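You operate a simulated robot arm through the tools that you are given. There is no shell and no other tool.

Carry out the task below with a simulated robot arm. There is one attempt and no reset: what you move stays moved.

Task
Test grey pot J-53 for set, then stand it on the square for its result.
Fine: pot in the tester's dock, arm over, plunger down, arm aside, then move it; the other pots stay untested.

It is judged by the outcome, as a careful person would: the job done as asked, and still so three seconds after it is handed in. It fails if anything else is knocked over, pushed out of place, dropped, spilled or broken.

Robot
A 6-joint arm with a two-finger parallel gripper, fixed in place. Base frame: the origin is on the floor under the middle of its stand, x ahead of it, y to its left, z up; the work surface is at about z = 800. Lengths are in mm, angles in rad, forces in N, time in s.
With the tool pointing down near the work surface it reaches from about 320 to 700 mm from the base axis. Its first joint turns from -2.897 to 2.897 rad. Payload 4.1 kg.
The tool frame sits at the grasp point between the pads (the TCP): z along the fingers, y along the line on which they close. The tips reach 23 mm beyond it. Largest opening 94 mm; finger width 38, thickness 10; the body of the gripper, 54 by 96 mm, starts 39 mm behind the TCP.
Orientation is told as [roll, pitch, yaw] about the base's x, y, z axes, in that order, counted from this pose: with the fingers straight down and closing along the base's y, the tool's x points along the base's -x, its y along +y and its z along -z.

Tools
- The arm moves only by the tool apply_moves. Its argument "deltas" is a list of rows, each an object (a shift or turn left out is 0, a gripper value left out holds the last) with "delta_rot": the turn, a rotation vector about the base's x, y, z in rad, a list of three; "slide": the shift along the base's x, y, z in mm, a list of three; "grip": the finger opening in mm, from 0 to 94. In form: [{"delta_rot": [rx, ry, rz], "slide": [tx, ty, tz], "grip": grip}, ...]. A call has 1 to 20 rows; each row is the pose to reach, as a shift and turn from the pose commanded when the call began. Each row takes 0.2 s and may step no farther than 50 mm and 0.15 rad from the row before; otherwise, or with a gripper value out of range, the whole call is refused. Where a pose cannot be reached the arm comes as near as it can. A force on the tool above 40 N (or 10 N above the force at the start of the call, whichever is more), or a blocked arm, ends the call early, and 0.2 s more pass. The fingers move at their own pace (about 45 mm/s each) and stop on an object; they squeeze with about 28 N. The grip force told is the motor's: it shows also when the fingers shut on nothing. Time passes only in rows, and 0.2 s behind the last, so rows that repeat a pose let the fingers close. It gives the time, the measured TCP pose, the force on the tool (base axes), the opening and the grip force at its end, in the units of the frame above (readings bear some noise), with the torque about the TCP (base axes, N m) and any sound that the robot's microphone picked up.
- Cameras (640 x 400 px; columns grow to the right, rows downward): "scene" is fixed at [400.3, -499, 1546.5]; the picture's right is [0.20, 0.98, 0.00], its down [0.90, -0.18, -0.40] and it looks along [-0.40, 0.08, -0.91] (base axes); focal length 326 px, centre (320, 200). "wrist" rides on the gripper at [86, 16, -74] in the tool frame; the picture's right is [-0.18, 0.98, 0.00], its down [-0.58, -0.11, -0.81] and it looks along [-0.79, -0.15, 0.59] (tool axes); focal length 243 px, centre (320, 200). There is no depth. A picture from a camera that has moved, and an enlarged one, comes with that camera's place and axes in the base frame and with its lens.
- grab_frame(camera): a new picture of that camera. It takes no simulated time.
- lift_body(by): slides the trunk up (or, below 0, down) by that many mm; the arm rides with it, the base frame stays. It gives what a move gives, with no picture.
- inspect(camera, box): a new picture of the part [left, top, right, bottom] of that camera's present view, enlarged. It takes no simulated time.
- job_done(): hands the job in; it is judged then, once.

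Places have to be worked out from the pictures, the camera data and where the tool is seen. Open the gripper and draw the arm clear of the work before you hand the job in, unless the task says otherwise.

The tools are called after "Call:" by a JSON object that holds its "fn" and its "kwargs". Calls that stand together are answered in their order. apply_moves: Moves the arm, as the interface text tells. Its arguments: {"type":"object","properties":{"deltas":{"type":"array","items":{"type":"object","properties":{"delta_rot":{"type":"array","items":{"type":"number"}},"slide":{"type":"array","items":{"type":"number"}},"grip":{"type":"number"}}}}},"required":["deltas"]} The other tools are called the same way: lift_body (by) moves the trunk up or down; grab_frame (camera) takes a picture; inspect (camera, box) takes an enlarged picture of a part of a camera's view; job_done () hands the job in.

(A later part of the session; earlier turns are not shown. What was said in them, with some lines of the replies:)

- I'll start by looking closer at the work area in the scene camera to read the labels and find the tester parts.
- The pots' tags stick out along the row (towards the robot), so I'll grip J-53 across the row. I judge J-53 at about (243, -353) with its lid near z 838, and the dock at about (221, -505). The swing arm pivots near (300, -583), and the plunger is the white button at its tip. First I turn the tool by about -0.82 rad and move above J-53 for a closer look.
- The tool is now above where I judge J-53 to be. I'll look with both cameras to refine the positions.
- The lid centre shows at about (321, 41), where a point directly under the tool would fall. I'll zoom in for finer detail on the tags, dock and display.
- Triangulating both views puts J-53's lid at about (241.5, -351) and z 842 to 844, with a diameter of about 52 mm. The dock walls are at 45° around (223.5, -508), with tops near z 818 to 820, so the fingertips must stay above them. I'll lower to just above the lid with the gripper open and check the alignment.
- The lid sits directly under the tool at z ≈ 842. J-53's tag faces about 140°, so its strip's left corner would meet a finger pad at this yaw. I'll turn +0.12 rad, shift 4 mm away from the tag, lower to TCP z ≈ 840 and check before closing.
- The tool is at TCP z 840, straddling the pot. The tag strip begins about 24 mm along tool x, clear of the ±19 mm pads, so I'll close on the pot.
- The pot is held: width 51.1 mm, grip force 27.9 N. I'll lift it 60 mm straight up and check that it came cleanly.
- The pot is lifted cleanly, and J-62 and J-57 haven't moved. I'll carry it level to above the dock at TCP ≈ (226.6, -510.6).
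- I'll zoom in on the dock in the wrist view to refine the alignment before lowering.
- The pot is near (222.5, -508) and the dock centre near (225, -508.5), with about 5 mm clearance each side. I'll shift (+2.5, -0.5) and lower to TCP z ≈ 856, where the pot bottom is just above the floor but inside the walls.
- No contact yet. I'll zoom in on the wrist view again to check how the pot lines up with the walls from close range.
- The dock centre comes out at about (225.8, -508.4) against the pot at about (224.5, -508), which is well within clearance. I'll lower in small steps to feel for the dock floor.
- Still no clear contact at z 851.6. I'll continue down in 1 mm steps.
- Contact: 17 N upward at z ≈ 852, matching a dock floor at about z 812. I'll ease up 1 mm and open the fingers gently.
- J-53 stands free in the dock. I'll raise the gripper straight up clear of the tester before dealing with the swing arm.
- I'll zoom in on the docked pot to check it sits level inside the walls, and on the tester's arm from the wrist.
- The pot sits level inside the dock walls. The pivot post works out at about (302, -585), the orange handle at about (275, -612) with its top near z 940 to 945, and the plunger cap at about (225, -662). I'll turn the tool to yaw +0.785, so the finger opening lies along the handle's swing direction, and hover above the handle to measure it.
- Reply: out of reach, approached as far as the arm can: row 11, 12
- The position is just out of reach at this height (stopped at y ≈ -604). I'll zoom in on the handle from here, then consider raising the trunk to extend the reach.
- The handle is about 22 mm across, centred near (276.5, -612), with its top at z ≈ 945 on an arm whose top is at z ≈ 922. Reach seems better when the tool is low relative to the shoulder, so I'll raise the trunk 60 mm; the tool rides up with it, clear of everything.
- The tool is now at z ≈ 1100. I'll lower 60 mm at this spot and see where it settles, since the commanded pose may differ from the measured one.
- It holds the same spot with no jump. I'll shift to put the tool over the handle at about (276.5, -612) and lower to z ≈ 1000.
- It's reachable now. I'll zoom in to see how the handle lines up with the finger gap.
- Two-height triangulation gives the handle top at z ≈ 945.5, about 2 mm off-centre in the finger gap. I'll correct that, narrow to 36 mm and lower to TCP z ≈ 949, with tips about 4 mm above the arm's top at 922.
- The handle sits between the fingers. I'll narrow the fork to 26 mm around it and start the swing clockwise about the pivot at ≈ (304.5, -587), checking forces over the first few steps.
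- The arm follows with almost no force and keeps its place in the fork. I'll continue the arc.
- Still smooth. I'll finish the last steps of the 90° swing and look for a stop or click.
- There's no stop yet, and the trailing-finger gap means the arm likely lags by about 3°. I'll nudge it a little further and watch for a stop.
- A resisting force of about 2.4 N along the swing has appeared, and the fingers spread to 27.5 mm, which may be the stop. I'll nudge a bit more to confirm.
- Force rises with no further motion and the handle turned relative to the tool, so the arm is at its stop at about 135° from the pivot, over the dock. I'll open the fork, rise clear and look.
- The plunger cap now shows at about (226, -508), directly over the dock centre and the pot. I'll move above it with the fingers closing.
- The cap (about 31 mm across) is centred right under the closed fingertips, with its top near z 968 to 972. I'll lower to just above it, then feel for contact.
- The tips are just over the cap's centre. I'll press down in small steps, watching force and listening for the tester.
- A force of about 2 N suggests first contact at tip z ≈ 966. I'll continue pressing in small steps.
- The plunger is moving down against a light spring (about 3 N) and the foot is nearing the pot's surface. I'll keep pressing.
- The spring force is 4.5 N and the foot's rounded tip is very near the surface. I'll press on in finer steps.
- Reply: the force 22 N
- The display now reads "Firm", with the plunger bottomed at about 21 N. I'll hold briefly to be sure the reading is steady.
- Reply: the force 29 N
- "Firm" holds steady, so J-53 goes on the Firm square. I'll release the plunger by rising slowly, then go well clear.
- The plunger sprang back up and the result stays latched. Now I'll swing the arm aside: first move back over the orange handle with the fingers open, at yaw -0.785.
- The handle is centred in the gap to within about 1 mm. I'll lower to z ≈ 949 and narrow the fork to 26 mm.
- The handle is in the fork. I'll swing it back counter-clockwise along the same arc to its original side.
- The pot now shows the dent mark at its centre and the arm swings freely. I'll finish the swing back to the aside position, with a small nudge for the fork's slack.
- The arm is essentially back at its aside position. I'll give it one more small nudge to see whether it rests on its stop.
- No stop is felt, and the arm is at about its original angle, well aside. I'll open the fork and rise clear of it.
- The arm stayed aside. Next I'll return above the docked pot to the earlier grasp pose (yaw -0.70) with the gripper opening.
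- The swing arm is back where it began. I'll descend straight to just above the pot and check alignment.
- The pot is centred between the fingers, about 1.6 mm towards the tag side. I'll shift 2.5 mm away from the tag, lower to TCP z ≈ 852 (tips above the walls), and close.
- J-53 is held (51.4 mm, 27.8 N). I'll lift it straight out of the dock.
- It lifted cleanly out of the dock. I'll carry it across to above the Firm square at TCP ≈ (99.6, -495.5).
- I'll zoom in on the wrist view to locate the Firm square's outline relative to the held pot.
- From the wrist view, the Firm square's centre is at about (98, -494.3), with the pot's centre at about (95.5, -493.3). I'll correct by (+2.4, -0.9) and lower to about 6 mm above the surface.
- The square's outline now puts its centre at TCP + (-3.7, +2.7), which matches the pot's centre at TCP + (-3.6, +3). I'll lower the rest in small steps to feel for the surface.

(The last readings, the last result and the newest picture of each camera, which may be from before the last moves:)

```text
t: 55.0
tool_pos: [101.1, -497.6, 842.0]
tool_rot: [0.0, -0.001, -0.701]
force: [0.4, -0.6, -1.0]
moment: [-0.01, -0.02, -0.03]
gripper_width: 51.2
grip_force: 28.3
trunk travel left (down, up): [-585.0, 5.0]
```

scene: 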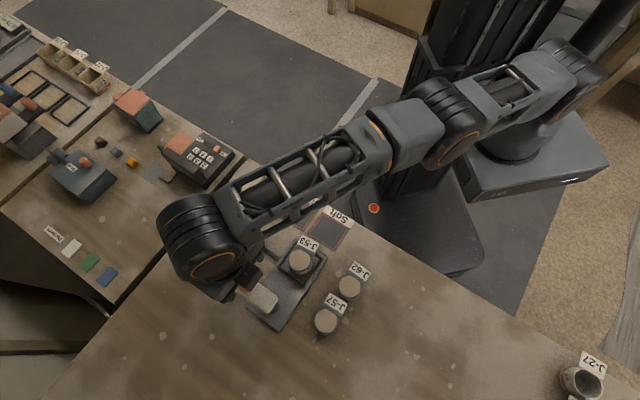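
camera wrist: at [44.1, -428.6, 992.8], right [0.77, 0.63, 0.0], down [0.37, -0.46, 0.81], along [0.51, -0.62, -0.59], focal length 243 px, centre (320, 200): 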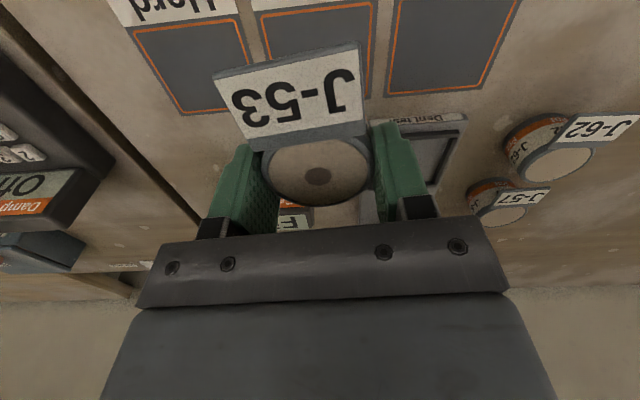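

No contact yet at z 842, so I'll go down another millimetre or two.

Call:
{"fn": "apply_moves", "kwargs": {"deltas": [{"slide": [0, 0, -1]}, {"slide": [0, 0, -1]}]}}

```text
t: 55.6
tool_pos: [102.8, -497.4, 840.4]
tool_rot: [0.001, 0.001, -0.7]
force: [-0.2, 0.6, -0.8]
moment: [0.01, -0.01, -0.04]
gripper_width: 51.0
grip_force: 27.8
trunk travel left (down, up): [-585.0, 5.0]
```

Still only the pot's own weight shows. I'll go down in further fine steps.

Call:
{"fn": "apply_moves", "kwargs": {"deltas": [{"slide": [0, 0, -0.7]}, {"slide": [0, 0, -1.2]}, {"slide": [0, 0, -1.2]}]}}

```text
t: 56.4
tool_pos: [101.9, -497.6, 841.3]
tool_rot: [-0.003, -0.003, -0.699]
force: [0.3, 1.4, 10.6]
moment: [0.27, 0.03, -0.01]
gripper_width: 51.2
grip_force: 28.1
trunk travel left (down, up): [-585.0, 5.0]
```

Contact: about 11 N upward, so the pot is on the square. I'll ease the preload slightly and open the fingers gently.

Call:
{"fn": "apply_moves", "kwargs": {"deltas": [{"slide": [0, 0, 0.7]}, {"slide": [0, 0, 0.7], "grip": 54}, {"slide": [0, 0, 0.7], "grip": 60}, {"slide": [0, 0, 0.7], "grip": 75}, {"slide": [0, 0, 0.7], "grip": 86}, {"slide": [0, 0, 0.7], "grip": 86}]}}

Call:
{"fn": "grab_frame", "kwargs": {"camera": "wrist"}}

```text
t: 57.8
tool_pos: [101.8, -498.1, 841.1]
tool_rot: [-0.002, 0.0, -0.7]
force: [-0.9, -0.1, -0.2]
moment: [-0.02, -0.01, -0.02]
gripper_width: 86.1
grip_force: 0.1
trunk travel left (down, up): [-585.0, 5.0]
```

```text
taken
camera wrist: at [46.7, -429.9, 916.1], right [0.77, 0.63, 0.0], down [0.37, -0.46, 0.81], along [0.51, -0.62, -0.59], focal length 243 px, centre (320, 200)
```

wrist: 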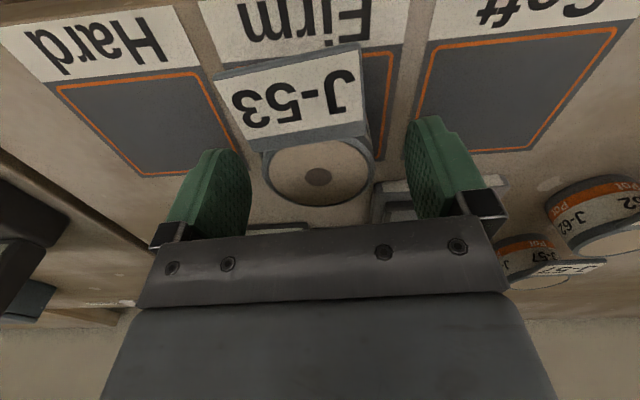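

The pot is released and stands upright. I'll draw straight up, clear of the tag and pot.

Call:
{"fn": "apply_moves", "kwargs": {"deltas": [{"slide": [0, 0, 10]}, {"slide": [0, 0, 30]}, {"slide": [0, 0, 65]}, {"slide": [0, 0, 105]}, {"slide": [0, 0, 150]}, {"slide": [0, 0, 190]}, {"slide": [0, 0, 190]}]}}

Call:
{"fn": "grab_frame", "kwargs": {"camera": "wrist"}}

Call:
{"fn": "grab_frame", "kwargs": {"camera": "scene"}}

```text
t: 59.4
tool_pos: [103.0, -497.8, 1030.6]
tool_rot: [0.001, 0.0, -0.698]
force: [0.2, 0.6, 0.5]
moment: [-0.01, 0.0, 0.0]
gripper_width: 86.2
grip_force: 0.0
trunk travel left (down, up): [-585.0, 5.0]
```

```text
taken
camera wrist: at [46.9, -430.2, 1106.0], right [0.77, 0.63, 0.0], down [0.37, -0.46, 0.81], along [0.51, -0.62, -0.59], focal length 243 px, centre (320, 200)
```

wrist: 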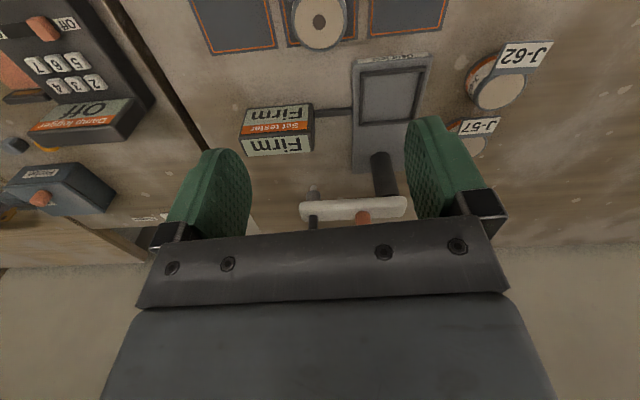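

```text
taken
```

scene: 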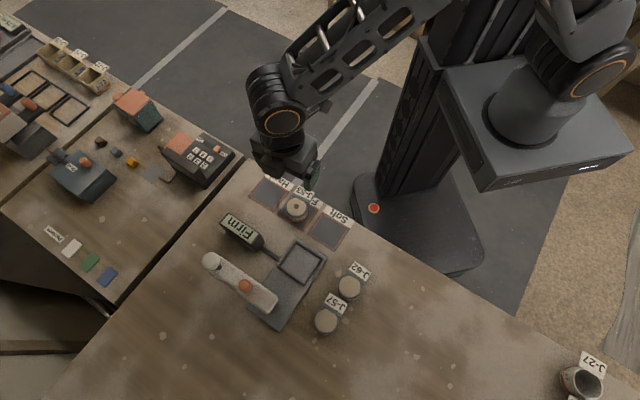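

J-53 appears on the Firm square. I'll move the arm up and away, then verify closely.

Call:
{"fn": "apply_moves", "kwargs": {"deltas": [{"slide": [15, 20, 25]}, {"slide": [35, 50, 55]}, {"slide": [60, 85, 85]}, {"slide": [80, 120, 110]}, {"slide": [80, 120, 110]}]}}

Call:
{"fn": "inspect", "kwargs": {"camera": "scene", "box": [230, 160, 370, 260]}}

Call:
{"fn": "inspect", "kwargs": {"camera": "scene", "box": [190, 160, 400, 350]}}

```text
refused: row 3 steps farther than a row can; nothing moved
```

```text
4.00 times, centred on (300, 210) of scene
camera zoom: at [400.3, -499.0, 1546.5], right [0.2, 0.98, 0.0], down [0.9, -0.18, -0.4], along [-0.4, 0.08, -0.91], focal length 1304 px, centre (400, 160)
```

zoom: 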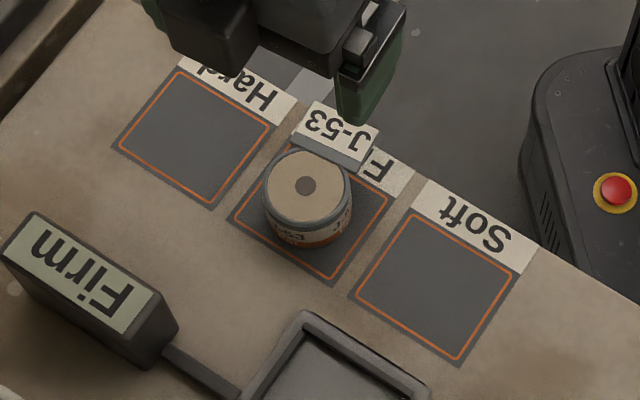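

```text
2.11 times, centred on (295, 255) of scene
camera zoom: at [400.3, -499.0, 1546.5], right [0.2, 0.98, 0.0], down [0.9, -0.18, -0.4], along [-0.4, 0.08, -0.91], focal length 687 px, centre (373, 84)
```

zoom: 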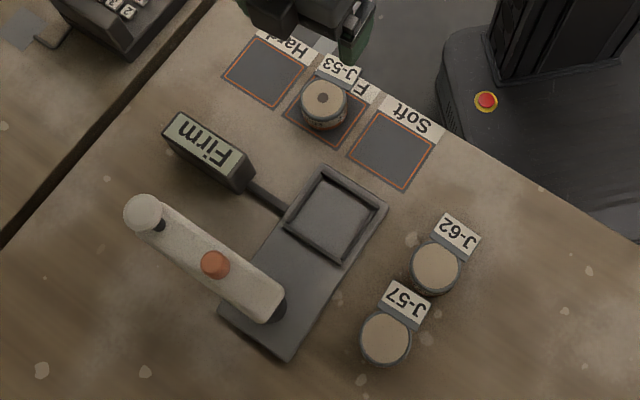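

The pot sits upright well inside the Firm square, within about 2 mm of its centre, and everything else is in place. My last move was refused for too large a step, so I'll redo the retreat with smaller steps.

Call:
{"fn": "apply_moves", "kwargs": {"deltas": [{"slide": [0, 0, 30]}, {"slide": [10, 15, 60]}, {"slide": [25, 38, 85]}, {"slide": [42, 62, 105]}, {"slide": [60, 88, 115]}, {"slide": [75, 110, 115]}, {"slide": [75, 110, 115]}]}}

Call:
{"fn": "grab_frame", "kwargs": {"camera": "scene"}}

Call:
{"fn": "inspect", "kwargs": {"camera": "scene", "box": [230, 160, 370, 260]}}

```text
t: 61.0
tool_pos: [177.2, -387.5, 1146.4]
tool_rot: [0.0, -0.001, -0.7]
force: [-0.2, 0.2, -0.3]
moment: [0.02, 0.0, 0.01]
gripper_width: 86.1
grip_force: 0.1
trunk travel left (down, up): [-585.0, 5.0]
```

```text
taken
```

scene: 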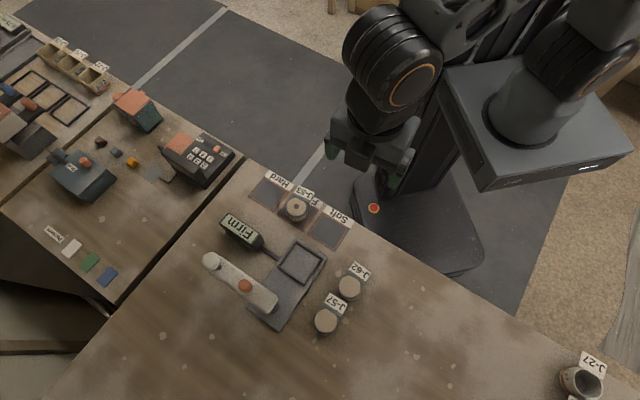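

```text
4.00 times, centred on (300, 210) of scene
camera zoom: at [400.3, -499.0, 1546.5], right [0.2, 0.98, 0.0], down [0.9, -0.18, -0.4], along [-0.4, 0.08, -0.91], focal length 1304 px, centre (400, 160)
```

zoom: 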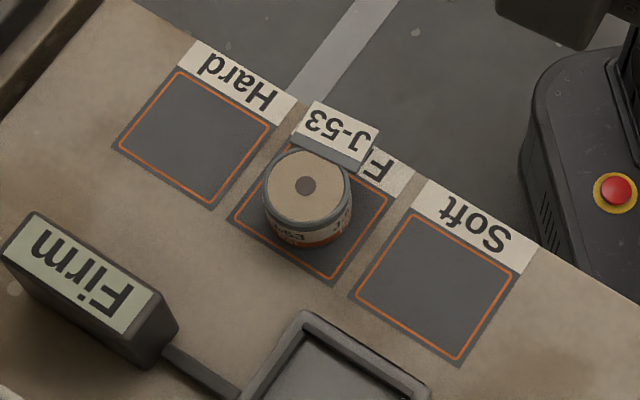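

J-53 was tested (the display reads Firm) and stands upright on the Firm square. The tester arm is aside, the other pots are untouched, and the gripper is open and clear, so I'm handing in the job.

Call:
{"fn": "job_done", "kwargs": {}}

```text
The job is handed in.
```

I tested pot J-53. The tester read **Firm**, and the pot now stands upright on the Firm square, about 2 mm off its centre.

I put the pot in the dock, swung the arm over and pressed the plunger until the display showed "Firm". The reading held steady, then I swung the arm aside and moved the pot. The other pots stayed untested and in place. The tester arm is back at about its starting position, and the gripper is open and clear of the work.

The trunk is still raised 60 mm from where it started; I lifted it to reach the tester's arm.
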